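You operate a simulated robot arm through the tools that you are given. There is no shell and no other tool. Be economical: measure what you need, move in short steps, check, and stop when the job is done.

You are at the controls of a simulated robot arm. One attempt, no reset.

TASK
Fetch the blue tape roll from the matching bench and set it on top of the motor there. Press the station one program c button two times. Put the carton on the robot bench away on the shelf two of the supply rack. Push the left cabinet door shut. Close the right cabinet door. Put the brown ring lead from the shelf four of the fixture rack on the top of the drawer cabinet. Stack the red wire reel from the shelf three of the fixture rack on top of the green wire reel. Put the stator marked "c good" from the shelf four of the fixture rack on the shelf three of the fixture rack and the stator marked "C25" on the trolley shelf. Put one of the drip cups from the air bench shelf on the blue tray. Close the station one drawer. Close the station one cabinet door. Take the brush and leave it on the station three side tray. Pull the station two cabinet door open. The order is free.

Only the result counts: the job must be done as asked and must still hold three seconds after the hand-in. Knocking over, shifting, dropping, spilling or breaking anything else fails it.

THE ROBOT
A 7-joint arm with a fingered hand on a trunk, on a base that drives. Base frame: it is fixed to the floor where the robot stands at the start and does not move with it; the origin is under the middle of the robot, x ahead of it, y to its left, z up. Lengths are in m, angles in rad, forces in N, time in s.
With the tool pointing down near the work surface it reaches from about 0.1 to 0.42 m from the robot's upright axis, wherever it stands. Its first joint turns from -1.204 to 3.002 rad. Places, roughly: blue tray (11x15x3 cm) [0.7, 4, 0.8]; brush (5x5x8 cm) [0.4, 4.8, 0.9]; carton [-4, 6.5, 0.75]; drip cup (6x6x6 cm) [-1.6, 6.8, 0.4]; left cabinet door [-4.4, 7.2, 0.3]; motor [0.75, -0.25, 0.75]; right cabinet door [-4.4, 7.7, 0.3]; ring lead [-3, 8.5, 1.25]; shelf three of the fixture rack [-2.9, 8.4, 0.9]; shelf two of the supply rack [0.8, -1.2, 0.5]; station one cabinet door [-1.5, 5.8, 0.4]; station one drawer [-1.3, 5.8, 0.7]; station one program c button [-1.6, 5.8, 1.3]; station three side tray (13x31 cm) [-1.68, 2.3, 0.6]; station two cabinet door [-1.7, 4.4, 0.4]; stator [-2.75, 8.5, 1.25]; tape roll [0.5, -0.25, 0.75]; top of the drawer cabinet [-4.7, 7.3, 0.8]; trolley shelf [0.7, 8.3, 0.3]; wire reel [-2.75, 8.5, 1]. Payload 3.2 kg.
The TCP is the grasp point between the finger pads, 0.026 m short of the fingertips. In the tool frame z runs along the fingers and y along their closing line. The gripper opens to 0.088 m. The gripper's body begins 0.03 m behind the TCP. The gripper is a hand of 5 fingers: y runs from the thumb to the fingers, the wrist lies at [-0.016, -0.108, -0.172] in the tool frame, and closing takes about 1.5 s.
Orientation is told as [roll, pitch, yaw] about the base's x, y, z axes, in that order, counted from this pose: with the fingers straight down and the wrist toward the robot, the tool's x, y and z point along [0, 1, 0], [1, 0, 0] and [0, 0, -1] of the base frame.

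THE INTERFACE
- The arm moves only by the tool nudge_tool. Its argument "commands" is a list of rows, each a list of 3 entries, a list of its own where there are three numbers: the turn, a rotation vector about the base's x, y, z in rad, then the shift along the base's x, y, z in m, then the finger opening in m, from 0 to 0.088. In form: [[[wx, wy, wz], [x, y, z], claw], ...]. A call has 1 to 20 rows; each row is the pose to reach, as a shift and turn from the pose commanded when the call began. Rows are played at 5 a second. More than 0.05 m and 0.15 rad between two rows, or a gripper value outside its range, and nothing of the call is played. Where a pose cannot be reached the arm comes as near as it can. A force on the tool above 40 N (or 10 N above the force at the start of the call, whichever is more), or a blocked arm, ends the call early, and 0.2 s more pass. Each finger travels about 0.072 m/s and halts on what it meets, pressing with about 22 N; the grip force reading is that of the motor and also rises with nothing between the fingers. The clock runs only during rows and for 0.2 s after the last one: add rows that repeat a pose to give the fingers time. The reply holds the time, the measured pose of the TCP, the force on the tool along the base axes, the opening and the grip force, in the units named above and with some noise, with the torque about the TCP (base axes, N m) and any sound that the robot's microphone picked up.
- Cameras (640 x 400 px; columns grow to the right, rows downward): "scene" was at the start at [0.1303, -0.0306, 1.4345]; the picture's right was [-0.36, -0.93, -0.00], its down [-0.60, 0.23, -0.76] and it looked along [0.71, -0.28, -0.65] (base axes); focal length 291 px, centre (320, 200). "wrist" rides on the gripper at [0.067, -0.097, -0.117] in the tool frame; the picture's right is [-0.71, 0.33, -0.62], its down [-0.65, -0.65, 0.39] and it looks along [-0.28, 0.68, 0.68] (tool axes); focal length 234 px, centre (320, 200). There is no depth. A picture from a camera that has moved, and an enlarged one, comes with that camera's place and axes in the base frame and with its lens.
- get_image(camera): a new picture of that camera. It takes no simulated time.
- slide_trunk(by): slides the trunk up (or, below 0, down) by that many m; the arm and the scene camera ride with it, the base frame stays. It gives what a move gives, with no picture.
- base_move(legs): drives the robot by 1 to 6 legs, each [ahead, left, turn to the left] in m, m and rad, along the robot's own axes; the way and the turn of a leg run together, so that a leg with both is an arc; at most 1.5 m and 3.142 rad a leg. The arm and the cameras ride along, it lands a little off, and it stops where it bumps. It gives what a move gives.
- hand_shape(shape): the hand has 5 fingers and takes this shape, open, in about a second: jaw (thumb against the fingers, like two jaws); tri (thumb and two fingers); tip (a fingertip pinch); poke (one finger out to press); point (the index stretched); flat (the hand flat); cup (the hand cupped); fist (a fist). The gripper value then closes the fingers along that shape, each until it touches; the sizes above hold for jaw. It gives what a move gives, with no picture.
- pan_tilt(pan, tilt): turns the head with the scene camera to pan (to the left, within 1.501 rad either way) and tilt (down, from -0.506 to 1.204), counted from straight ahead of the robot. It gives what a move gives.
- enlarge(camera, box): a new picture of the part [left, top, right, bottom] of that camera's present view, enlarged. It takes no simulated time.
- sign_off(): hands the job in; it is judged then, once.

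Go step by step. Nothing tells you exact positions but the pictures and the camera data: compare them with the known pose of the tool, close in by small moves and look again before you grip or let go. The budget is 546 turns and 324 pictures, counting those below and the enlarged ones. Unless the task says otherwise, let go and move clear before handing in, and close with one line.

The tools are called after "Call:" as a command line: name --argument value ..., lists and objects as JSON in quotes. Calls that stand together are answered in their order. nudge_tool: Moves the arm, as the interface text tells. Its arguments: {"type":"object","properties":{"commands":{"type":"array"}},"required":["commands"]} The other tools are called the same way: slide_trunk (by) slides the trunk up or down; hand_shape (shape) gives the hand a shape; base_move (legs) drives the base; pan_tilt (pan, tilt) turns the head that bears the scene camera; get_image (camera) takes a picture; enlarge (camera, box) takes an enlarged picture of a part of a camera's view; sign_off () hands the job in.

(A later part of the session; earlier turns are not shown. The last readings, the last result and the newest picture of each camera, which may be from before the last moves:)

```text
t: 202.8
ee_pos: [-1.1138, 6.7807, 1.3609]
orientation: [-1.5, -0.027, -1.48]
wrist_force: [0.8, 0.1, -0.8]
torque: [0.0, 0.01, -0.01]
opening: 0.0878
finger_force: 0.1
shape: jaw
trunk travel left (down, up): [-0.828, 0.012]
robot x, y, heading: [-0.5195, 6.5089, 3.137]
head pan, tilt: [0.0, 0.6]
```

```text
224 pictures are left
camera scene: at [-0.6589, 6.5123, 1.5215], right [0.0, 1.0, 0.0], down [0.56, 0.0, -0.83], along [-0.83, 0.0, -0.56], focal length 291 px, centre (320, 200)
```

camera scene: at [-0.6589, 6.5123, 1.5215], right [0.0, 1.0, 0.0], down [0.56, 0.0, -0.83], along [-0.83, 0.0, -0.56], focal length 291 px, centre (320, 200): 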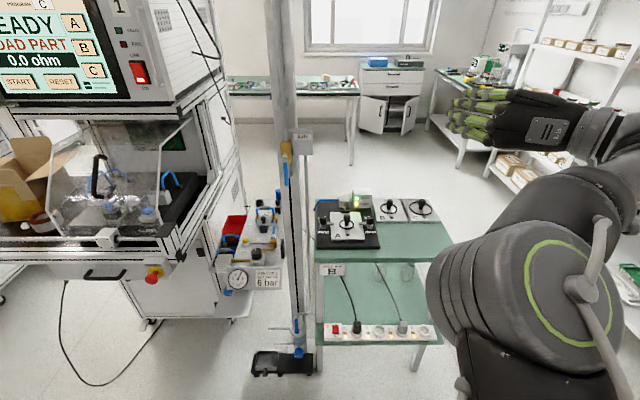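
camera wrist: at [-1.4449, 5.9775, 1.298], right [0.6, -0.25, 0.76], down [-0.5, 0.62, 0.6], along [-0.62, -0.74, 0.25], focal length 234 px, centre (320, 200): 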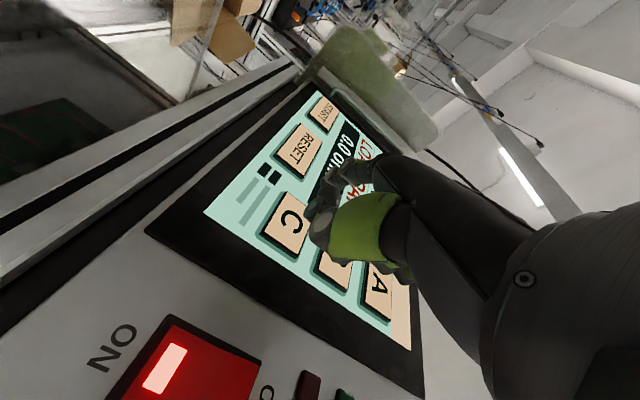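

Program C is shown. The air bench is ahead (front edge x≈-1.32, y 6.5–6.96); I lower the trunk to look onto its shelf.

Call:
base_move --legs '[[-0.1, 0.1, 0]]'

Call:
slide_trunk --by -0.4

Call:
slide_trunk --by -0.4

Call:
pan_tilt --pan -0.2 --tilt 0.3

Call:
get_image --camera "scene"

```text
t: 204.1
ee_pos: [-1.0166, 6.6841, 1.3598]
orientation: [-1.501, -0.03, -1.481]
wrist_force: [0.8, 0.4, 0.6]
torque: [-0.04, -0.06, 0.01]
opening: 0.0879
finger_force: 0.1
shape: jaw
trunk travel left (down, up): [-0.828, 0.012]
robot x, y, heading: [-0.4205, 6.4095, 3.136]
head pan, tilt: [0.0, 0.6]
```

```text
t: 208.0
ee_pos: [-1.0157, 6.6833, 0.9614]
orientation: [-1.5, -0.027, -1.482]
wrist_force: [0.0, -0.4, 0.5]
torque: [0.01, -0.01, 0.0]
opening: 0.0882
finger_force: 0.0
shape: jaw
trunk travel left (down, up): [-0.428, 0.412]
robot x, y, heading: [-0.4235, 6.4143, 3.135]
head pan, tilt: [0.0, 0.6]
```

```text
t: 211.8
ee_pos: [-1.0149, 6.6834, 0.5609]
orientation: [-1.502, -0.028, -1.482]
wrist_force: [-0.7, 0.2, -0.3]
torque: [-0.01, 0.0, 0.0]
opening: 0.0879
finger_force: 0.0
shape: jaw
trunk travel left (down, up): [-0.028, 0.812]
robot x, y, heading: [-0.4213, 6.4139, 3.137]
head pan, tilt: [0.0, 0.6]
```

```text
t: 212.6
ee_pos: [-1.0157, 6.6829, 0.5615]
orientation: [-1.502, -0.029, -1.482]
wrist_force: [0.0, 0.4, -0.2]
torque: [0.01, -0.01, -0.01]
opening: 0.0878
finger_force: 0.0
shape: jaw
trunk travel left (down, up): [-0.028, 0.812]
robot x, y, heading: [-0.4239, 6.412, 3.136]
head pan, tilt: [-0.201, 0.3]
```

```text
223 pictures are left
camera scene: at [-0.5634, 6.4314, 0.7488], right [0.2, 0.98, 0.0], down [0.29, -0.06, -0.95], along [-0.94, 0.19, -0.3], focal length 291 px, centre (320, 200)
```

scene: 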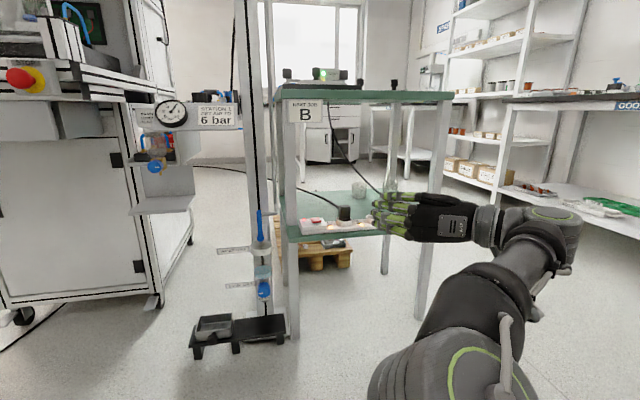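

Call:
enlarge --camera "scene" --box '[270, 150, 430, 260]'

Call:
get_image --camera "wrist"

```text
3.64 times, centred on (350, 205) of scene
camera zoom: at [-0.5634, 6.4314, 0.7488], right [0.2, 0.98, 0.0], down [0.29, -0.06, -0.95], along [-0.94, 0.19, -0.3], focal length 1058 px, centre (211, 182)
```

zoom: 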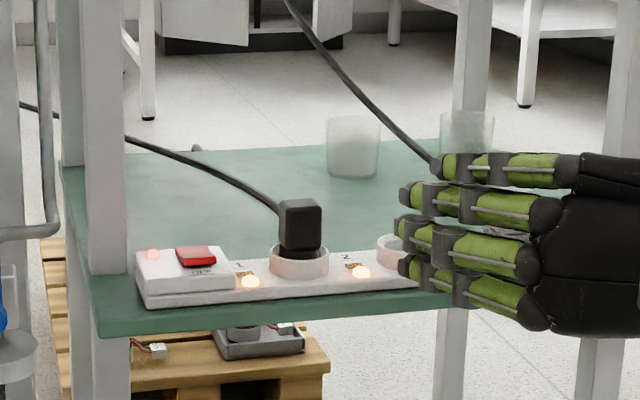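

```text
221 pictures are left
camera wrist: at [-0.9044, 6.7881, 0.5002], right [0.6, -0.26, 0.76], down [-0.49, 0.63, 0.6], along [-0.63, -0.73, 0.25], focal length 234 px, centre (320, 200)
```

wrist: 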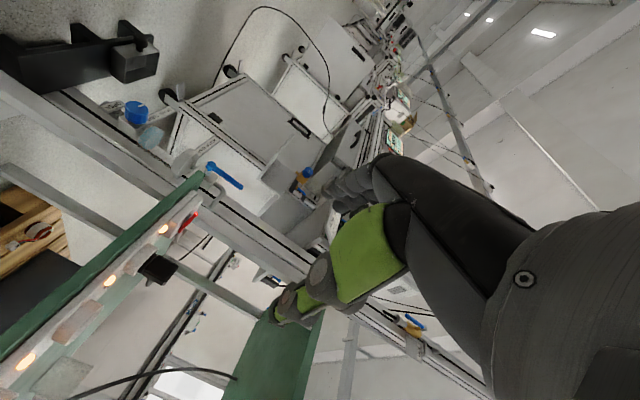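

Two frosted drip cups stand at the back of the shelf (≈(-1.73,6.84) and (-1.76,7.0)), behind plugs and cables. The open right-hand side of the bench looks a better approach; I check that area.

Call:
pan_tilt --pan -0.8 --tilt 0.3

Call:
get_image --camera "scene"

Call:
pan_tilt --pan -1.5 --tilt 0.3

Call:
get_image --camera "scene"

```text
t: 213.6
ee_pos: [-1.0148, 6.6822, 0.5615]
orientation: [-1.501, -0.028, -1.483]
wrist_force: [0.1, 0.3, -0.5]
torque: [0.01, -0.03, 0.01]
opening: 0.0878
finger_force: 0.1
shape: jaw
trunk travel left (down, up): [-0.028, 0.812]
robot x, y, heading: [-0.4219, 6.4101, 3.141]
head pan, tilt: [-0.799, 0.3]
```

```text
220 pictures are left
camera scene: at [-0.5368, 6.4796, 0.7489], right [0.72, 0.69, 0.0], down [0.21, -0.21, -0.96], along [-0.66, 0.69, -0.3], focal length 291 px, centre (320, 200)
```

scene: 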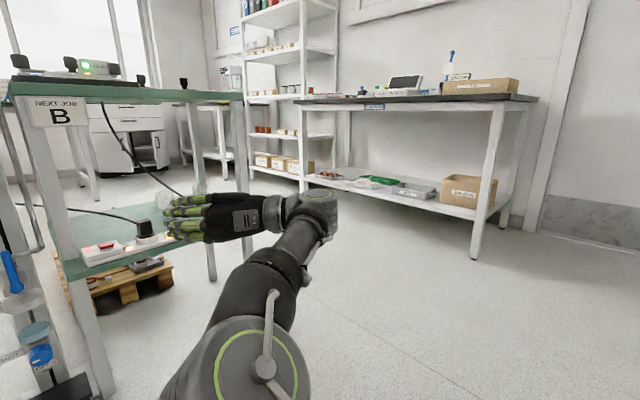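

```text
t: 214.7
ee_pos: [-1.016, 6.6814, 0.5617]
orientation: [-1.502, -0.028, -1.483]
wrist_force: [-0.4, 0.7, -1.5]
torque: [-0.02, -0.02, -0.03]
opening: 0.0879
finger_force: 0.0
shape: jaw
trunk travel left (down, up): [-0.028, 0.812]
robot x, y, heading: [-0.4232, 6.4131, 3.137]
head pan, tilt: [-1.499, 0.3]
```

```text
219 pictures are left
camera scene: at [-0.4783, 6.5055, 0.7489], right [1.0, 0.07, 0.0], down [0.02, -0.3, -0.96], along [-0.06, 0.95, -0.3], focal length 291 px, centre (320, 200)
```

scene: 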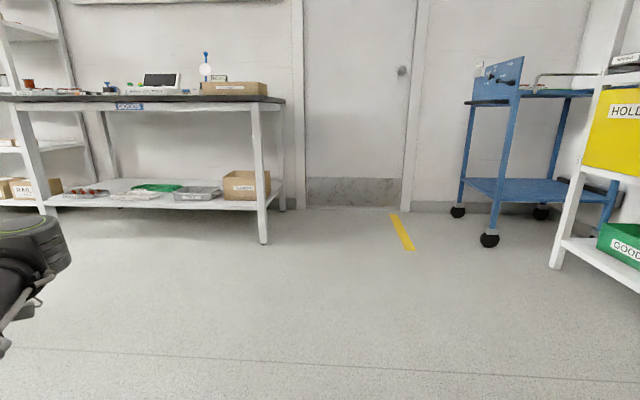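

Floor is clear on that side. I go round to face the bench's right side (heading −y).

Call:
base_move --legs '[[0, -0.9, 0], [0, 0, 1.571], [-0.42, 0, 0]]'

Call:
pan_tilt --pan -1.0 --tilt 0.35

Call:
get_image --camera "scene"

```text
t: 225.4
ee_pos: [-0.6852, 7.1368, 0.5608]
orientation: [-1.501, -0.028, 0.096]
wrist_force: [0.8, 0.0, -0.1]
torque: [0.01, 0.0, 0.0]
opening: 0.0879
finger_force: 0.1
shape: jaw
trunk travel left (down, up): [-0.028, 0.812]
robot x, y, heading: [-0.4186, 7.7297, -1.572]
head pan, tilt: [-1.499, 0.3]
```

```text
t: 226.4
ee_pos: [-0.6852, 7.1373, 0.5611]
orientation: [-1.502, -0.029, 0.094]
wrist_force: [0.4, -0.9, 0.4]
torque: [0.02, 0.0, -0.01]
opening: 0.0878
finger_force: 0.2
shape: jaw
trunk travel left (down, up): [-0.028, 0.812]
robot x, y, heading: [-0.4172, 7.731, -1.573]
head pan, tilt: [-1.0, 0.351]
```

```text
218 pictures are left
camera scene: at [-0.495, 7.6307, 0.7442], right [-0.54, 0.84, 0.0], down [0.29, 0.19, -0.94], along [-0.79, -0.51, -0.34], focal length 291 px, centre (320, 200)
```

scene: 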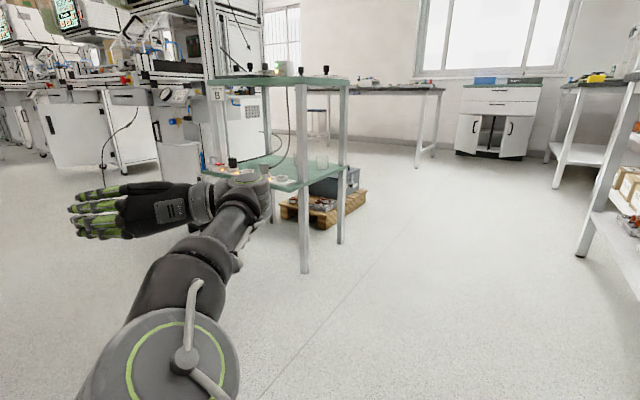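

The right side is open; shelf z≈0.40, right edge y≈6.97. Zoom on the cups.

Call:
enlarge --camera "scene" --box '[200, 60, 380, 220]'

```text
2.50 times, centred on (290, 140) of scene
camera zoom: at [-0.495, 7.6307, 0.7442], right [-0.54, 0.84, 0.0], down [0.29, 0.19, -0.94], along [-0.79, -0.51, -0.34], focal length 727 px, centre (395, 350)
```

zoom: 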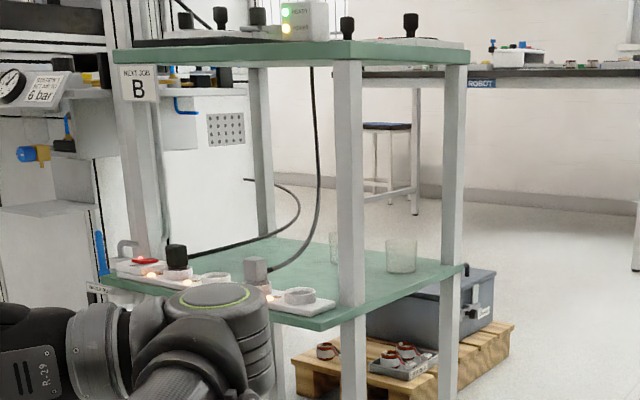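

Cup 2 stands at about (-1.625,6.914), shelf z≈0.42; cables are well left of it. I'll approach diagonally (46°) between the two right-hand legs: turn right and close in.

Call:
base_move --legs '[[0, 0, -0.77], [0.45, -0.03, 0]]'

Call:
slide_trunk --by -0.025

Call:
pan_tilt --pan -0.2 --tilt 0.4

Call:
get_image --camera "scene"

Call:
get_image --camera "wrist"

```text
t: 231.1
ee_pos: [-1.3523, 7.1746, 0.5607]
orientation: [-1.501, -0.03, -0.665]
wrist_force: [-0.1, -0.6, 0.0]
torque: [-0.01, 0.01, 0.0]
opening: 0.0877
finger_force: 0.0
shape: jaw
trunk travel left (down, up): [-0.028, 0.812]
robot x, y, heading: [-0.7529, 7.4223, -2.329]
head pan, tilt: [-1.0, 0.351]
```

```text
t: 231.8
ee_pos: [-1.3524, 7.174, 0.5365]
orientation: [-1.502, -0.027, -0.665]
wrist_force: [0.7, -1.0, 0.3]
torque: [0.01, 0.01, 0.02]
opening: 0.088
finger_force: 0.0
shape: jaw
trunk travel left (down, up): [-0.003, 0.837]
robot x, y, heading: [-0.7494, 7.4239, -2.329]
head pan, tilt: [-1.0, 0.351]
```

```text
t: 232.9
ee_pos: [-1.3532, 7.1751, 0.536]
orientation: [-1.501, -0.026, -0.663]
wrist_force: [-0.3, -0.5, 0.2]
torque: [-0.03, 0.02, 0.01]
opening: 0.0877
finger_force: 0.1
shape: jaw
trunk travel left (down, up): [-0.003, 0.837]
robot x, y, heading: [-0.7505, 7.4242, -2.328]
head pan, tilt: [-0.201, 0.4]
```

```text
216 pictures are left
camera scene: at [-0.8595, 7.3335, 0.7146], right [-0.58, 0.82, 0.0], down [0.32, 0.22, -0.92], along [-0.75, -0.53, -0.39], focal length 291 px, centre (320, 200)
```

scene: 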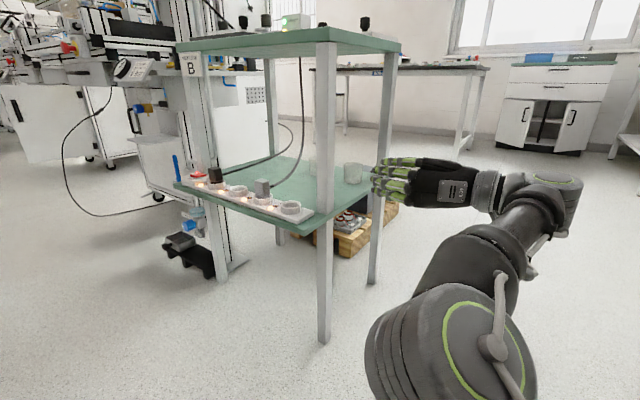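

```text
215 pictures are left
camera wrist: at [-1.3545, 7.3292, 0.4752], right [0.6, 0.26, 0.76], down [-0.8, 0.07, 0.6], along [0.1, -0.96, 0.25], focal length 234 px, centre (320, 200)
```

wrist: 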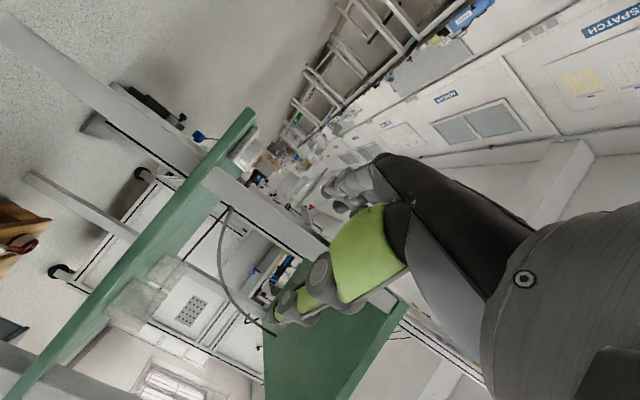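

Cup 2 is at (-1.573,6.947,0.455), nicely between the legs. Descend and approach halfway.

Call:
nudge_tool --commands '[[[0, 0, 0], [0, 0, -0.03], 0.088], [[0, 0, 0], [-0.01, -0.01, -0.064], 0.088], [[0, 0, 0], [-0.04, -0.04, -0.064], 0.088], [[0, 0, 0], [-0.07, -0.07, -0.064], 0.088], [[0, 0, 0], [-0.1, -0.1, -0.064], 0.088], [[0, 0, 0], [-0.13, -0.13, -0.064], 0.088]]'

Call:
get_image --camera "scene"

Call:
get_image --camera "wrist"

```text
t: 234.3
ee_pos: [-1.436, 7.0795, 0.468]
orientation: [-1.501, -0.028, -0.666]
wrist_force: [0.4, -0.6, 0.5]
torque: [0.02, 0.01, 0.0]
opening: 0.0878
finger_force: 0.1
shape: jaw
out of reach, approached as far as the arm can: row 5, 6
trunk travel left (down, up): [-0.003, 0.837]
robot x, y, heading: [-0.7524, 7.4232, -2.328]
head pan, tilt: [-0.201, 0.4]
```

```text
214 pictures are left
camera scene: at [-0.8593, 7.3335, 0.7147], right [-0.58, 0.82, 0.0], down [0.32, 0.22, -0.92], along [-0.75, -0.53, -0.39], focal length 291 px, centre (320, 200)
```

scene: 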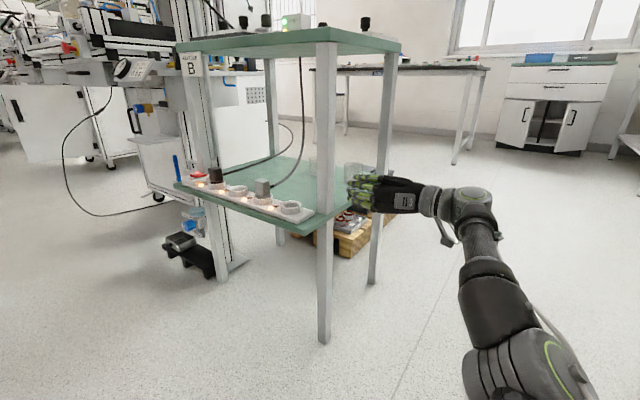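

```text
213 pictures are left
camera wrist: at [-1.4368, 7.2337, 0.4067], right [0.6, 0.26, 0.76], down [-0.8, 0.07, 0.6], along [0.1, -0.96, 0.25], focal length 234 px, centre (320, 200)
```

wrist: 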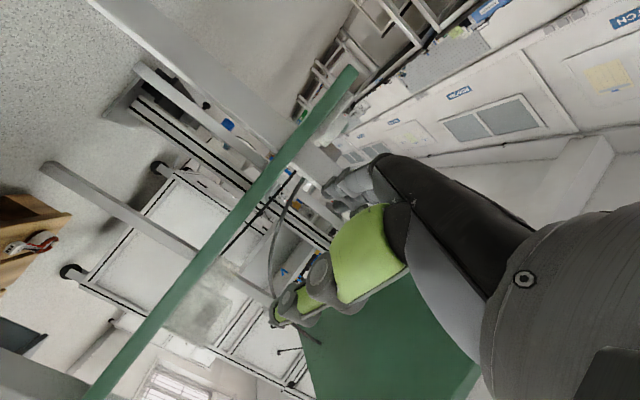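

The arm is at full reach; I'll close the rest by driving ahead. Zoom first to check finger height versus shelf.

Call:
enlarge --camera "scene" --box '[290, 130, 450, 250]'

Call:
base_move --legs '[[0.09, 0, 0]]'

Call:
enlarge --camera "scene" --box '[290, 130, 450, 250]'

Call:
get_image --camera "wrist"

```text
3.33 times, centred on (370, 190) of scene
camera zoom: at [-0.8593, 7.3335, 0.7147], right [-0.58, 0.82, 0.0], down [0.32, 0.22, -0.92], along [-0.75, -0.53, -0.39], focal length 970 px, centre (153, 233)
```

zoom: 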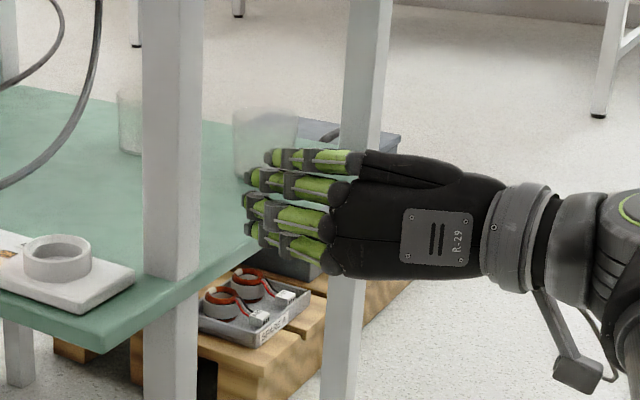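

```text
t: 235.4
ee_pos: [-1.4963, 7.0137, 0.4674]
orientation: [-1.5, -0.027, -0.662]
wrist_force: [-0.1, -0.5, 0.5]
torque: [0.0, -0.03, 0.03]
opening: 0.0884
finger_force: 0.0
shape: jaw
trunk travel left (down, up): [-0.003, 0.837]
robot x, y, heading: [-0.8102, 7.359, -2.322]
head pan, tilt: [-0.201, 0.4]
```

```text
3.33 times, centred on (370, 190) of scene
camera zoom: at [-0.9204, 7.2688, 0.7146], right [-0.58, 0.82, 0.0], down [0.32, 0.22, -0.92], along [-0.75, -0.53, -0.39], focal length 970 px, centre (153, 233)
```

zoom: 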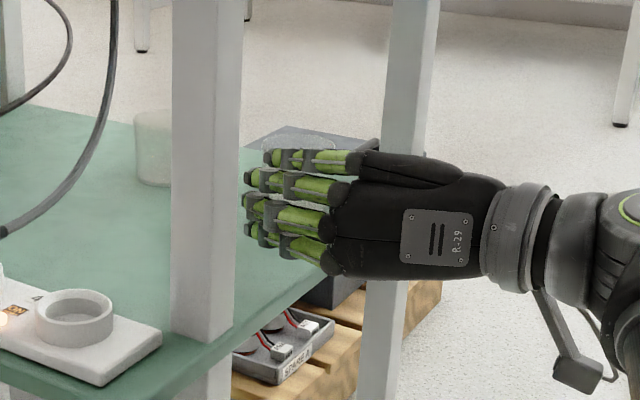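

```text
210 pictures are left
camera wrist: at [-1.4978, 7.1689, 0.4065], right [0.6, 0.26, 0.76], down [-0.8, 0.07, 0.6], along [0.1, -0.96, 0.25], focal length 234 px, centre (320, 200)
```

wrist: 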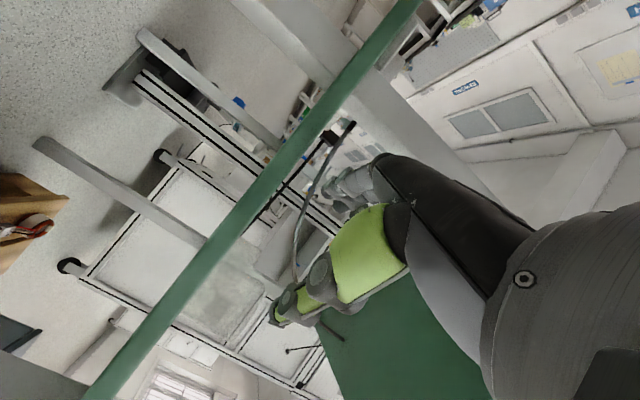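

The hand must shift ~2.8 cm to its right first. Strafe, then check.

Call:
base_move --legs '[[0.0, -0.028, 0]]'

Call:
enlarge --camera "scene" --box '[290, 130, 450, 250]'

Call:
enlarge --camera "wrist" --box '[120, 140, 440, 400]'

```text
t: 236.3
ee_pos: [-1.5164, 7.0338, 0.4675]
orientation: [-1.5, -0.028, -0.664]
wrist_force: [0.5, 0.6, 0.5]
torque: [-0.01, 0.01, 0.0]
opening: 0.0879
finger_force: 0.0
shape: jaw
trunk travel left (down, up): [-0.003, 0.837]
robot x, y, heading: [-0.8318, 7.3769, -2.325]
head pan, tilt: [-0.201, 0.4]
```

```text
3.33 times, centred on (370, 190) of scene
camera zoom: at [-0.9408, 7.288, 0.7146], right [-0.58, 0.82, 0.0], down [0.32, 0.22, -0.92], along [-0.75, -0.53, -0.39], focal length 970 px, centre (153, 233)
```

zoom: 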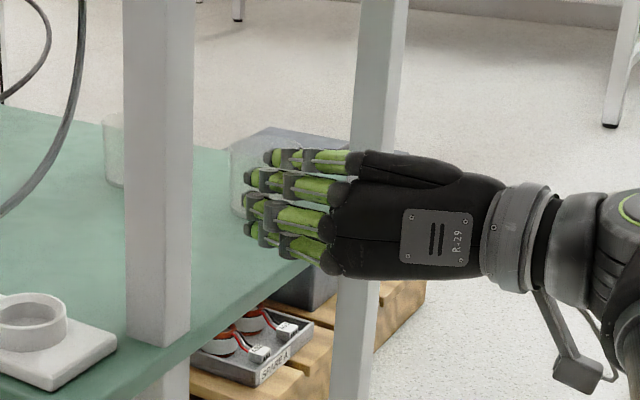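

```text
1.54 times, centred on (280, 270) of wrist
camera zoom: at [-1.5181, 7.1881, 0.4065], right [0.6, 0.26, 0.76], down [-0.8, 0.07, 0.6], along [0.1, -0.96, 0.25], focal length 360 px, centre (382, 92)
```

zoom: 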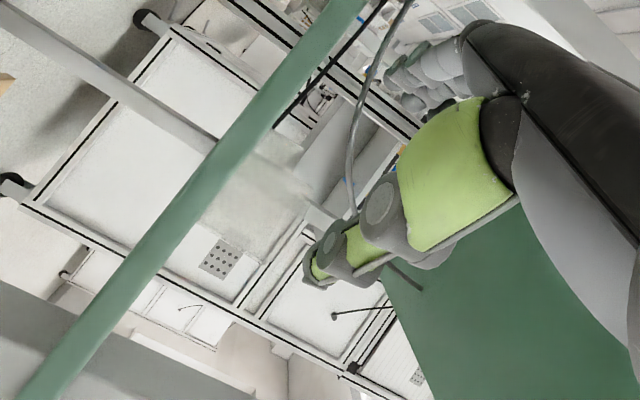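

Laterally aligned now. Advance along the finger direction.

Call:
base_move --legs '[[0.07, 0.007, 0]]'

Call:
enlarge --camera "scene" --box '[290, 130, 450, 250]'

Call:
get_image --camera "wrist"

```text
t: 237.3
ee_pos: [-1.5599, 6.9787, 0.4674]
orientation: [-1.502, -0.029, -0.663]
wrist_force: [-0.2, -0.7, 0.4]
torque: [0.0, -0.03, 0.04]
opening: 0.0881
finger_force: 0.0
shape: jaw
trunk travel left (down, up): [-0.003, 0.837]
robot x, y, heading: [-0.8731, 7.3183, -2.325]
head pan, tilt: [-0.201, 0.4]
```

```text
3.33 times, centred on (370, 190) of scene
camera zoom: at [-0.9837, 7.2326, 0.7146], right [-0.58, 0.82, 0.0], down [0.32, 0.22, -0.92], along [-0.75, -0.53, -0.39], focal length 970 px, centre (153, 233)
```

zoom: 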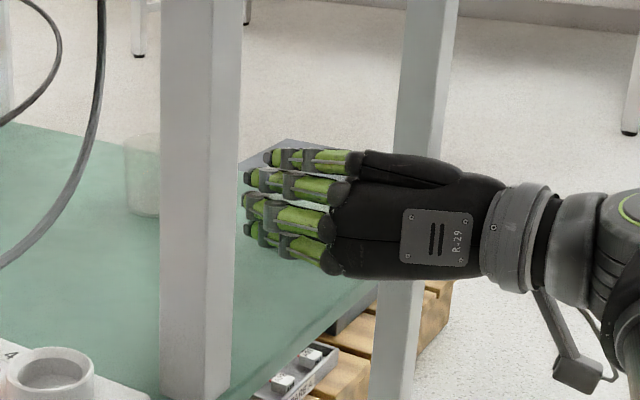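

```text
206 pictures are left
camera wrist: at [-1.5611, 7.133, 0.4065], right [0.6, 0.26, 0.76], down [-0.8, 0.07, 0.6], along [0.1, -0.96, 0.25], focal length 234 px, centre (320, 200)
```

wrist: 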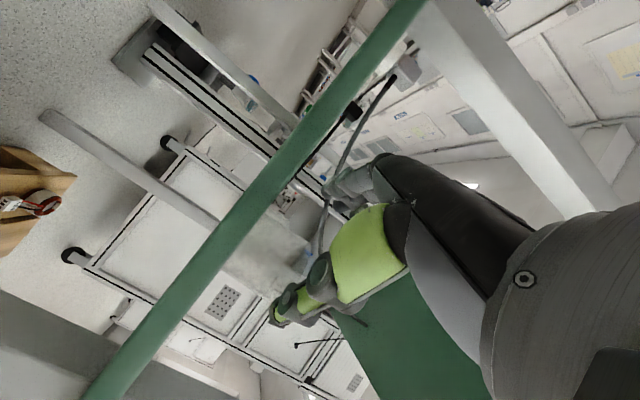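

Cup lies between the thumb and fingers. Advance the last 4.5 cm and close.

Call:
base_move --legs '[[0.042, 0.004, 0]]'

Call:
enlarge --camera "wrist" --box '[180, 140, 440, 340]'

Call:
nudge_tool --commands '[[[0, 0, 0], [0, 0, 0], 0.06], [[0, 0, 0], [0, 0, 0], 0.045], [[0, 0, 0], [0, 0, 0], 0.04], [[0, 0, 0], [0, 0, 0], 0.04], [[0, 0, 0], [0, 0, 0], 0.04], [[0, 0, 0], [0, 0, 0], 0.04]]'

```text
t: 238.2
ee_pos: [-1.5856, 6.9457, 0.4677]
orientation: [-1.5, -0.029, -0.663]
wrist_force: [-0.2, 0.4, 0.1]
torque: [0.01, -0.02, -0.04]
opening: 0.088
finger_force: 0.1
shape: jaw
trunk travel left (down, up): [-0.003, 0.837]
robot x, y, heading: [-0.9016, 7.2872, -2.327]
head pan, tilt: [-0.201, 0.4]
```

```text
2.00 times, centred on (310, 240) of wrist
camera zoom: at [-1.587, 7.0993, 0.4065], right [0.6, 0.26, 0.76], down [-0.8, 0.07, 0.6], along [0.1, -0.96, 0.25], focal length 468 px, centre (340, 120)
```

zoom: 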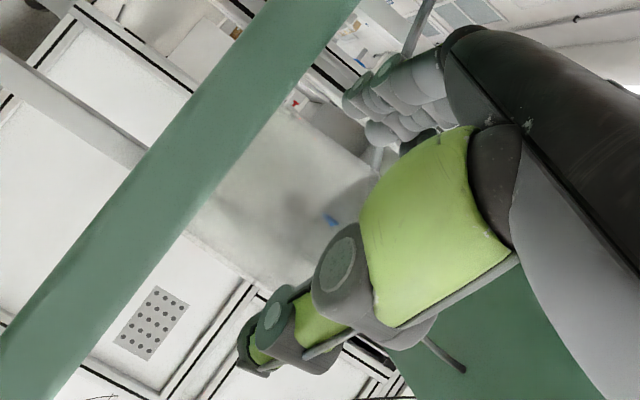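

```text
t: 239.6
ee_pos: [-1.585, 6.945, 0.4671]
orientation: [-1.5, -0.028, -0.662]
wrist_force: [-0.5, 0.6, 1.3]
torque: [-0.05, 0.0, -0.03]
opening: 0.051
finger_force: 22.2
shape: jaw
trunk travel left (down, up): [-0.003, 0.837]
robot x, y, heading: [-0.8998, 7.2863, -2.326]
head pan, tilt: [-0.201, 0.4]
```

Gripped at 5.1 cm. Lift 4 cm and back out the same way.

Call:
slide_trunk --by 0.05

Call:
base_move --legs '[[-0.3, -0.03, 0]]'

Call:
get_image --camera "scene"

Call:
get_image --camera "wrist"

```text
t: 240.5
ee_pos: [-1.5857, 6.9451, 0.517]
orientation: [-1.501, -0.029, -0.664]
wrist_force: [0.3, -0.5, -0.4]
torque: [-0.01, -0.03, -0.01]
opening: 0.0511
finger_force: 22.4
shape: jaw
trunk travel left (down, up): [-0.053, 0.787]
robot x, y, heading: [-0.8983, 7.2855, -2.326]
head pan, tilt: [-0.201, 0.4]
```

```text
t: 242.5
ee_pos: [-1.4024, 7.1813, 0.5172]
orientation: [-1.501, -0.029, -0.664]
wrist_force: [-0.9, -0.3, 0.4]
torque: [0.0, -0.04, -0.01]
opening: 0.0512
finger_force: 21.6
shape: jaw
trunk travel left (down, up): [-0.053, 0.787]
robot x, y, heading: [-0.7184, 7.5234, -2.329]
head pan, tilt: [-0.201, 0.4]
```

```text
204 pictures are left
camera scene: at [-0.8264, 7.4371, 0.7646], right [-0.58, 0.82, 0.0], down [0.32, 0.22, -0.92], along [-0.75, -0.53, -0.39], focal length 291 px, centre (320, 200)
```

scene: 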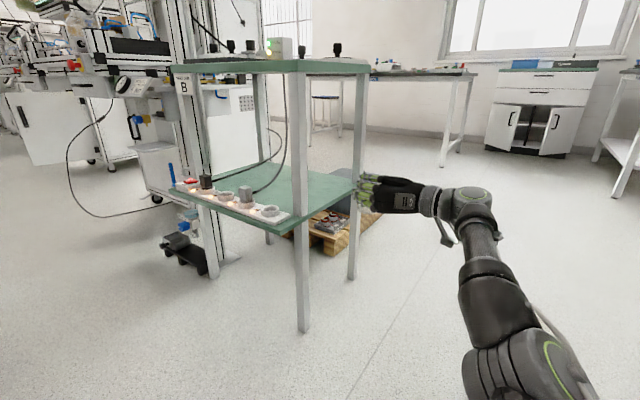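

```text
203 pictures are left
camera wrist: at [-1.4037, 7.337, 0.4565], right [0.6, 0.26, 0.76], down [-0.8, 0.07, 0.6], along [0.1, -0.96, 0.25], focal length 234 px, centre (320, 200)
```

wrist: 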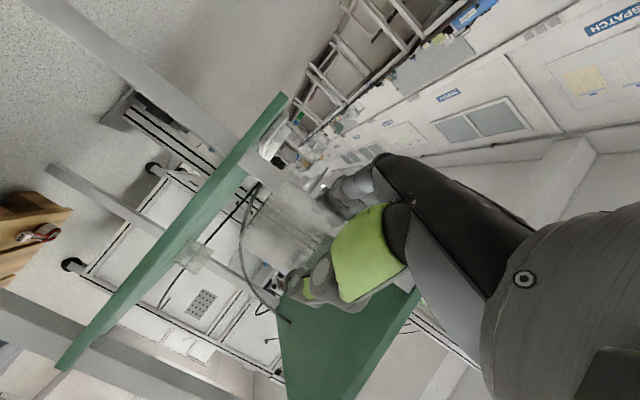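

Cup held. Fold the arm a bit, raise the trunk, turn to face the east benches and travel to the blue-tray bench.

Call:
nudge_tool --commands '[[[0, 0, 0], [0.03, 0.03, 0.01], 0.04], [[0, 0, 0], [0.06, 0.06, 0.02], 0.04], [[0, 0, 0], [0.09, 0.09, 0.03], 0.04], [[0, 0, 0], [0.12, 0.12, 0.04], 0.04], [[0, 0, 0], [0.14, 0.14, 0.05], 0.04]]'

Call:
slide_trunk --by 0.35

Call:
base_move --legs '[[0, 0, 2.33], [0, -1.45, 0], [0, -1.45, 0], [0, -0.2, 0]]'

Call:
pan_tilt --pan -0.2 --tilt 0.6

Call:
get_image --camera "scene"

```text
t: 243.7
ee_pos: [-1.3964, 7.2975, 0.6227]
orientation: [-1.501, -0.028, -0.661]
wrist_force: [0.8, 0.3, -0.5]
torque: [-0.03, -0.03, 0.04]
opening: 0.0512
finger_force: 22.3
shape: jaw
out of reach, approached as far as the arm can: row 1, 2, 3, 4, 5
trunk travel left (down, up): [-0.053, 0.787]
robot x, y, heading: [-0.7181, 7.5262, -2.324]
head pan, tilt: [-0.201, 0.4]
```

```text
t: 247.2
ee_pos: [-1.3961, 7.2973, 0.9741]
orientation: [-1.5, -0.027, -0.661]
wrist_force: [0.2, 0.2, -0.9]
torque: [-0.02, -0.01, 0.02]
opening: 0.0514
finger_force: 22.5
shape: jaw
trunk travel left (down, up): [-0.403, 0.437]
robot x, y, heading: [-0.7177, 7.5289, -2.327]
head pan, tilt: [-0.201, 0.4]
```

```text
t: 267.9
ee_pos: [-0.1049, 4.0833, 0.9732]
orientation: [-1.499, -0.027, 1.657]
wrist_force: [0.4, 0.8, -0.2]
torque: [-0.02, -0.02, 0.01]
opening: 0.0508
finger_force: 22.2
shape: jaw
trunk travel left (down, up): [-0.403, 0.437]
robot x, y, heading: [-0.7343, 4.4261, -0.016]
head pan, tilt: [-0.201, 0.4]
```

```text
t: 268.6
ee_pos: [-0.1052, 4.0835, 0.9739]
orientation: [-1.499, -0.027, 1.656]
wrist_force: [0.4, -0.7, -0.1]
torque: [0.01, 0.02, 0.01]
opening: 0.0507
finger_force: 21.7
shape: jaw
trunk travel left (down, up): [-0.403, 0.437]
robot x, y, heading: [-0.7345, 4.4224, -0.013]
head pan, tilt: [-0.201, 0.6]
```

```text
202 pictures are left
camera scene: at [-0.5964, 4.4067, 1.0964], right [-0.21, -0.98, 0.0], down [-0.55, 0.12, -0.83], along [0.81, -0.17, -0.56], focal length 291 px, centre (320, 200)
```

scene: 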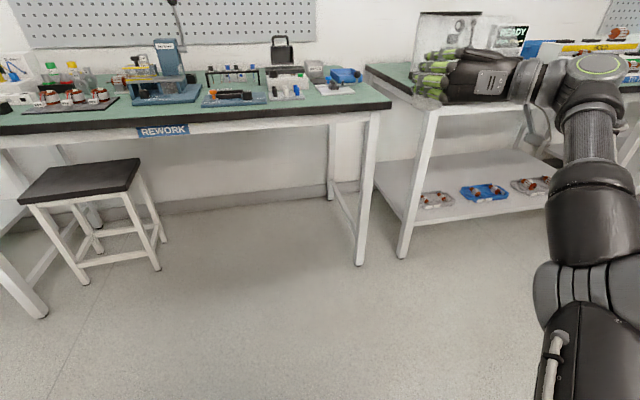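

I'll first set the cup on the free front-right corner of the rework bench (≈(0.385,4.01)) to regrasp it from above, since a horizontal hand can't go into the tray. Drive ahead with the cup.

Call:
base_move --legs '[[0.4, -0.07, 0.013]]'

Call:
pan_tilt --pan -0.3 --tilt 0.5

Call:
get_image --camera "scene"

Call:
get_image --camera "wrist"

```text
t: 271.1
ee_pos: [0.2984, 4.0188, 0.974]
orientation: [-1.501, -0.027, 1.67]
wrist_force: [0.0, -0.3, 0.3]
torque: [-0.02, 0.0, 0.0]
opening: 0.0506
finger_force: 21.7
shape: jaw
trunk travel left (down, up): [-0.403, 0.437]
robot x, y, heading: [-0.3359, 4.3519, 0.002]
head pan, tilt: [-0.201, 0.6]
```

```text
t: 271.8
ee_pos: [0.2964, 4.0192, 0.9732]
orientation: [-1.499, -0.027, 1.669]
wrist_force: [-0.2, -0.6, -0.1]
torque: [0.01, 0.02, -0.01]
opening: 0.0508
finger_force: 22.5
shape: jaw
trunk travel left (down, up): [-0.403, 0.437]
robot x, y, heading: [-0.336, 4.3535, 0.002]
head pan, tilt: [-0.3, 0.499]
```

```text
201 pictures are left
camera scene: at [-0.198, 4.3274, 1.1054], right [-0.29, -0.96, 0.0], down [-0.46, 0.14, -0.88], along [0.84, -0.26, -0.48], focal length 291 px, centre (320, 200)
```

scene: 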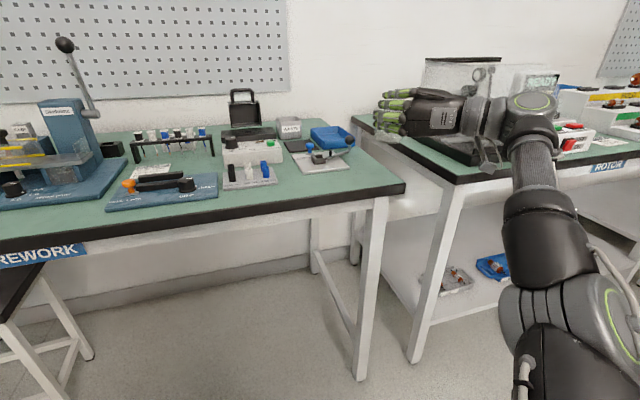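

```text
200 pictures are left
camera wrist: at [0.1849, 3.9122, 0.9132], right [-0.6, 0.25, 0.76], down [0.5, -0.62, 0.6], along [0.63, 0.74, 0.25], focal length 234 px, centre (320, 200)
```

wrist: 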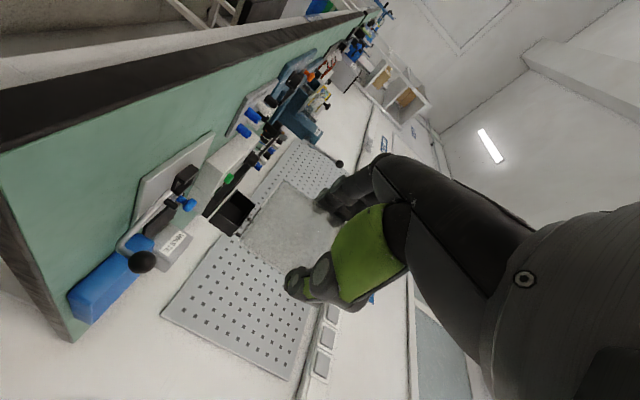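

Bench corner is at (0.304,3.974). I'll put the cup at (0.372,4.07), in front of the white plate.

Call:
base_move --legs '[[0.075, 0.052, 0]]'

Call:
slide_trunk --by -0.09

Call:
get_image --camera "scene"

Call:
get_image --camera "wrist"

```text
t: 272.9
ee_pos: [0.373, 4.0715, 0.9732]
orientation: [-1.501, -0.027, 1.67]
wrist_force: [0.1, -0.5, -0.5]
torque: [-0.05, 0.03, 0.03]
opening: 0.0507
finger_force: 22.0
shape: jaw
trunk travel left (down, up): [-0.403, 0.437]
robot x, y, heading: [-0.2651, 4.4083, 0.002]
head pan, tilt: [-0.3, 0.499]
```

```text
t: 274.1
ee_pos: [0.3709, 4.0721, 0.8842]
orientation: [-1.502, -0.028, 1.67]
wrist_force: [0.5, 0.4, -0.7]
torque: [-0.04, 0.01, -0.01]
opening: 0.0509
finger_force: 21.5
shape: jaw
trunk travel left (down, up): [-0.313, 0.527]
robot x, y, heading: [-0.2624, 4.4067, 0.006]
head pan, tilt: [-0.3, 0.499]
```

```text
199 pictures are left
camera scene: at [-0.1234, 4.3794, 1.0155], right [-0.29, -0.96, 0.0], down [-0.46, 0.14, -0.88], along [0.84, -0.26, -0.48], focal length 291 px, centre (320, 200)
```

scene: 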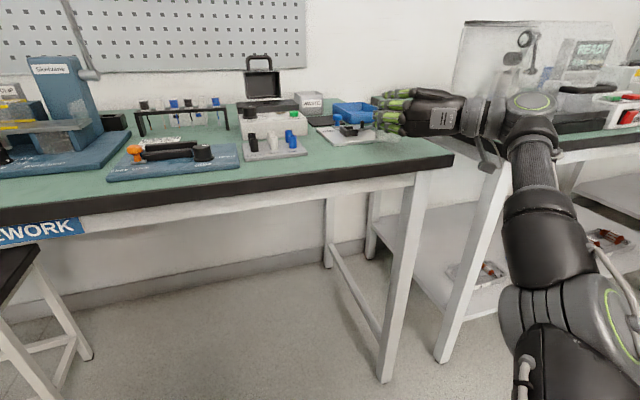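

```text
198 pictures are left
camera wrist: at [0.259, 3.9638, 0.8234], right [-0.6, 0.25, 0.76], down [0.5, -0.63, 0.6], along [0.63, 0.74, 0.25], focal length 234 px, centre (320, 200)
```

wrist: 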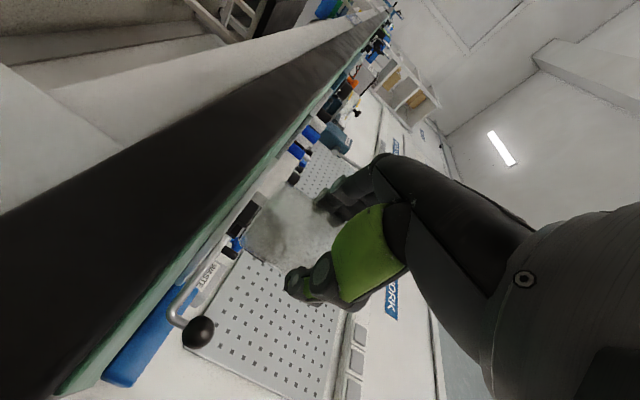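

Call:
enlarge --camera "scene" --box '[320, 70, 480, 190]'

Call:
slide_trunk --by -0.014

Call:
enlarge --camera "scene" --box '[320, 70, 480, 190]'

```text
3.33 times, centred on (400, 130) of scene
camera zoom: at [-0.1234, 4.3794, 1.0155], right [-0.29, -0.96, 0.0], down [-0.46, 0.14, -0.88], along [0.84, -0.26, -0.48], focal length 970 px, centre (53, 433)
```

zoom: 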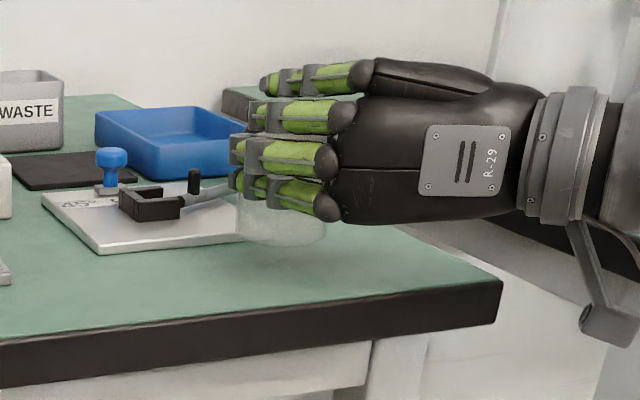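

```text
t: 274.8
ee_pos: [0.3714, 4.0721, 0.8697]
orientation: [-1.502, -0.028, 1.668]
wrist_force: [-0.1, 0.6, -1.1]
torque: [0.02, 0.02, 0.02]
opening: 0.0505
finger_force: 21.4
shape: jaw
trunk travel left (down, up): [-0.299, 0.541]
robot x, y, heading: [-0.2622, 4.4044, 0.003]
head pan, tilt: [-0.3, 0.499]
```

```text
3.33 times, centred on (400, 130) of scene
camera zoom: at [-0.1234, 4.3794, 1.0014], right [-0.29, -0.96, 0.0], down [-0.46, 0.14, -0.88], along [0.84, -0.26, -0.48], focal length 970 px, centre (53, 433)
```

zoom: 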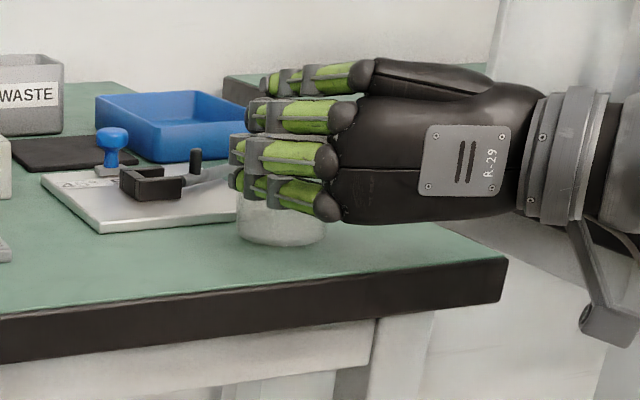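

The cup bottom is ~7 mm above the table. Lower with force checks.

Call:
nudge_tool --commands '[[[0, 0, 0], [0, 0, -0.003], 0.04], [[0, 0, 0], [0, 0, -0.006], 0.04]]'

Call:
nudge_tool --commands '[[[0, 0, 0], [0, 0, -0.003], 0.04]]'

```text
t: 275.4
ee_pos: [0.3719, 4.0706, 0.8671]
orientation: [-1.504, -0.028, 1.67]
wrist_force: [0.0, -0.5, 4.6]
torque: [0.11, -0.06, 0.02]
opening: 0.0511
finger_force: 22.2
shape: jaw
trunk travel left (down, up): [-0.299, 0.541]
robot x, y, heading: [-0.262, 4.4073, 0.006]
head pan, tilt: [-0.3, 0.499]
```

```text
t: 275.8
ee_pos: [0.3717, 4.0704, 0.8653]
orientation: [-1.506, -0.027, 1.671]
wrist_force: [-0.1, -1.3, 11.4]
torque: [0.24, -0.15, -0.01]
opening: 0.0511
finger_force: 21.7
shape: jaw
trunk travel left (down, up): [-0.299, 0.541]
robot x, y, heading: [-0.2612, 4.4057, 0.0]
head pan, tilt: [-0.3, 0.499]
```

Touching. Release and back off straight along the fingers.

Call:
nudge_tool --commands '[[[0, 0, 0], [0, 0, 0.003], 0.05], [[0, 0, 0], [0, 0, 0.003], 0.07], [[0, 0, 0], [0, 0, 0.003], 0.088], [[0, 0, 0], [0, 0, 0.003], 0.088], [[0, 0, 0], [0, 0, 0.003], 0.088]]'

Call:
base_move --legs '[[-0.2, -0.018, 0]]'

Call:
get_image --camera "scene"

```text
t: 277.0
ee_pos: [0.3732, 4.0703, 0.8636]
orientation: [-1.499, -0.029, 1.672]
wrist_force: [0.0, -0.2, -0.2]
torque: [0.02, -0.03, -0.04]
opening: 0.0875
finger_force: 0.2
shape: jaw
trunk travel left (down, up): [-0.299, 0.541]
robot x, y, heading: [-0.2628, 4.4061, 0.003]
head pan, tilt: [-0.3, 0.499]
```

```text
t: 278.6
ee_pos: [0.1714, 4.0514, 0.8637]
orientation: [-1.5, -0.027, 1.671]
wrist_force: [0.4, 0.6, 0.9]
torque: [0.03, -0.02, 0.0]
opening: 0.0877
finger_force: 0.0
shape: jaw
trunk travel left (down, up): [-0.299, 0.541]
robot x, y, heading: [-0.4625, 4.3863, -0.001]
head pan, tilt: [-0.3, 0.499]
```

```text
195 pictures are left
camera scene: at [-0.3252, 4.3609, 1.0015], right [-0.29, -0.96, 0.0], down [-0.46, 0.14, -0.88], along [0.84, -0.26, -0.48], focal length 291 px, centre (320, 200)
```

scene: 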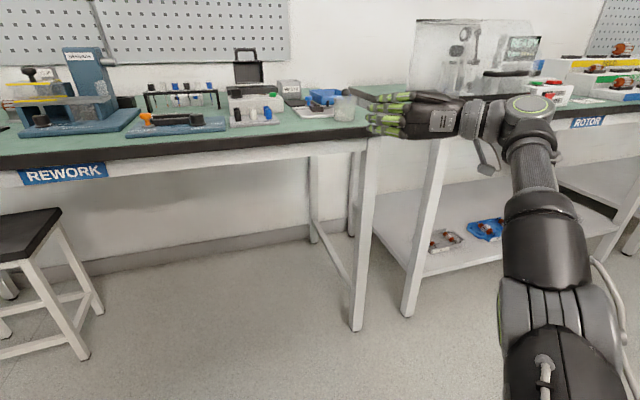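

Cup stands on the bench. Now turn the hand back to fingers-down in free space.

Call:
slide_trunk --by 0.2

Call:
nudge_tool --commands '[[[0.08, 0.08, -0.08], [-0.01, 0, 0], 0.088], [[0.16, 0.16, -0.16], [-0.02, 0, 0], 0.088], [[0.24, 0.24, -0.24], [-0.03, 0, 0], 0.088], [[0.32, 0.32, -0.32], [-0.04, 0, 0], 0.088], [[0.4, 0.4, -0.4], [-0.05, 0, 0], 0.088], [[0.48, 0.48, -0.48], [-0.06, 0, 0], 0.088], [[0.56, 0.56, -0.56], [-0.07, 0, 0], 0.088], [[0.64, 0.64, -0.64], [-0.08, 0, 0], 0.088], [[0.72, 0.72, -0.72], [-0.09, 0, 0], 0.088], [[0.8, 0.8, -0.8], [-0.1, 0, 0], 0.088], [[0.88, 0.88, -0.88], [-0.11, 0, 0], 0.088], [[0.96, 0.96, -0.96], [-0.12, 0, 0], 0.088], [[1.04, 1.04, -1.04], [-0.13, 0, 0], 0.088], [[1.12, 1.12, -1.12], [-0.14, 0, 0], 0.088], [[1.2, 1.2, -1.2], [-0.15, 0, 0], 0.088], [[1.209, 1.209, -1.209], [-0.15, 0, 0], 0.088]]'

```text
t: 280.8
ee_pos: [0.1732, 4.0523, 1.0643]
orientation: [-1.499, -0.028, 1.672]
wrist_force: [1.1, 0.1, 0.0]
torque: [-0.01, 0.03, 0.01]
opening: 0.0878
finger_force: 0.0
shape: jaw
trunk travel left (down, up): [-0.499, 0.341]
robot x, y, heading: [-0.4661, 4.3886, 0.005]
head pan, tilt: [-0.3, 0.499]
```

```text
t: 284.1
ee_pos: [0.0526, 4.0289, 1.1019]
orientation: [0.077, -0.097, -0.029]
wrist_force: [0.5, -0.3, 0.1]
torque: [0.0, 0.0, -0.02]
opening: 0.0876
finger_force: 0.1
shape: jaw
out of reach, approached as far as the arm can: row 1, 2, 3, 4, 5, 6, 7, 8, 9, 10, 11, 12, 13, 14, 15, 16
trunk travel left (down, up): [-0.499, 0.341]
robot x, y, heading: [-0.4597, 4.3845, 0.005]
head pan, tilt: [-0.3, 0.499]
```

Correct the small tilt and drive so the hand is above the cup.

Call:
nudge_tool --commands '[[[-0.04, 0.05, 0.015], [0, 0, 0], 0.088], [[-0.077, 0.097, 0.03], [0, 0, 0], 0.088]]'

Call:
base_move --legs '[[0.31, 0.03, 0]]'

Call:
pan_tilt --pan -0.4 --tilt 0.7

Call:
get_image --camera "scene"

Call:
get_image --camera "wrist"

```text
t: 284.8
ee_pos: [0.0439, 4.0344, 1.0929]
orientation: [-0.005, -0.006, 0.008]
wrist_force: [0.2, -0.3, -0.6]
torque: [-0.01, 0.02, 0.0]
opening: 0.0879
finger_force: 0.0
shape: jaw
out of reach, approached as far as the arm can: row 1, 2
trunk travel left (down, up): [-0.499, 0.341]
robot x, y, heading: [-0.4628, 4.3899, 0.004]
head pan, tilt: [-0.3, 0.499]
```

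```text
t: 286.8
ee_pos: [0.3519, 4.0633, 1.0931]
orientation: [-0.006, -0.006, 0.005]
wrist_force: [-0.5, 0.7, 0.1]
torque: [0.01, -0.02, 0.0]
opening: 0.0878
finger_force: 0.1
shape: jaw
trunk travel left (down, up): [-0.499, 0.341]
robot x, y, heading: [-0.1559, 4.4208, -0.0]
head pan, tilt: [-0.3, 0.499]
```

```text
t: 287.6
ee_pos: [0.3514, 4.0628, 1.0941]
orientation: [-0.004, -0.004, 0.007]
wrist_force: [0.6, -0.1, -0.7]
torque: [0.02, 0.03, 0.01]
opening: 0.0877
finger_force: 0.1
shape: jaw
trunk travel left (down, up): [-0.499, 0.341]
robot x, y, heading: [-0.1579, 4.4201, -0.001]
head pan, tilt: [-0.4, 0.7]
```

```text
194 pictures are left
camera scene: at [-0.0257, 4.3852, 1.1838], right [-0.39, -0.92, 0.0], down [-0.59, 0.25, -0.77], along [0.71, -0.3, -0.64], focal length 291 px, centre (320, 200)
```

scene: 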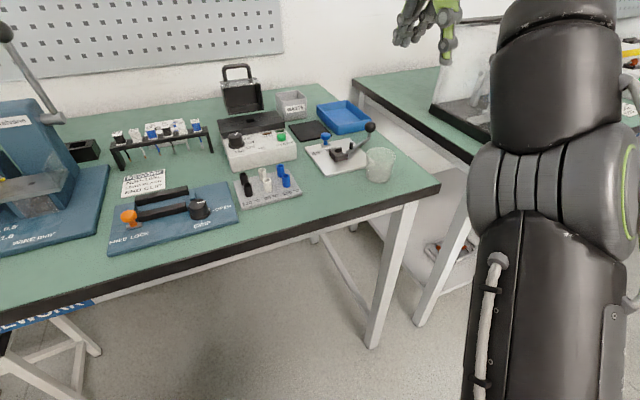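

```text
193 pictures are left
camera wrist: at [0.2517, 4.1297, 1.2104], right [0.33, -0.7, 0.63], down [-0.65, -0.65, -0.39], along [0.69, -0.28, -0.67], focal length 234 px, centre (320, 200)
```

wrist: 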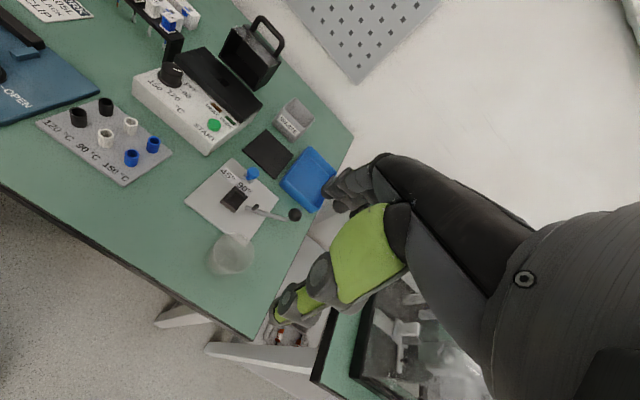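

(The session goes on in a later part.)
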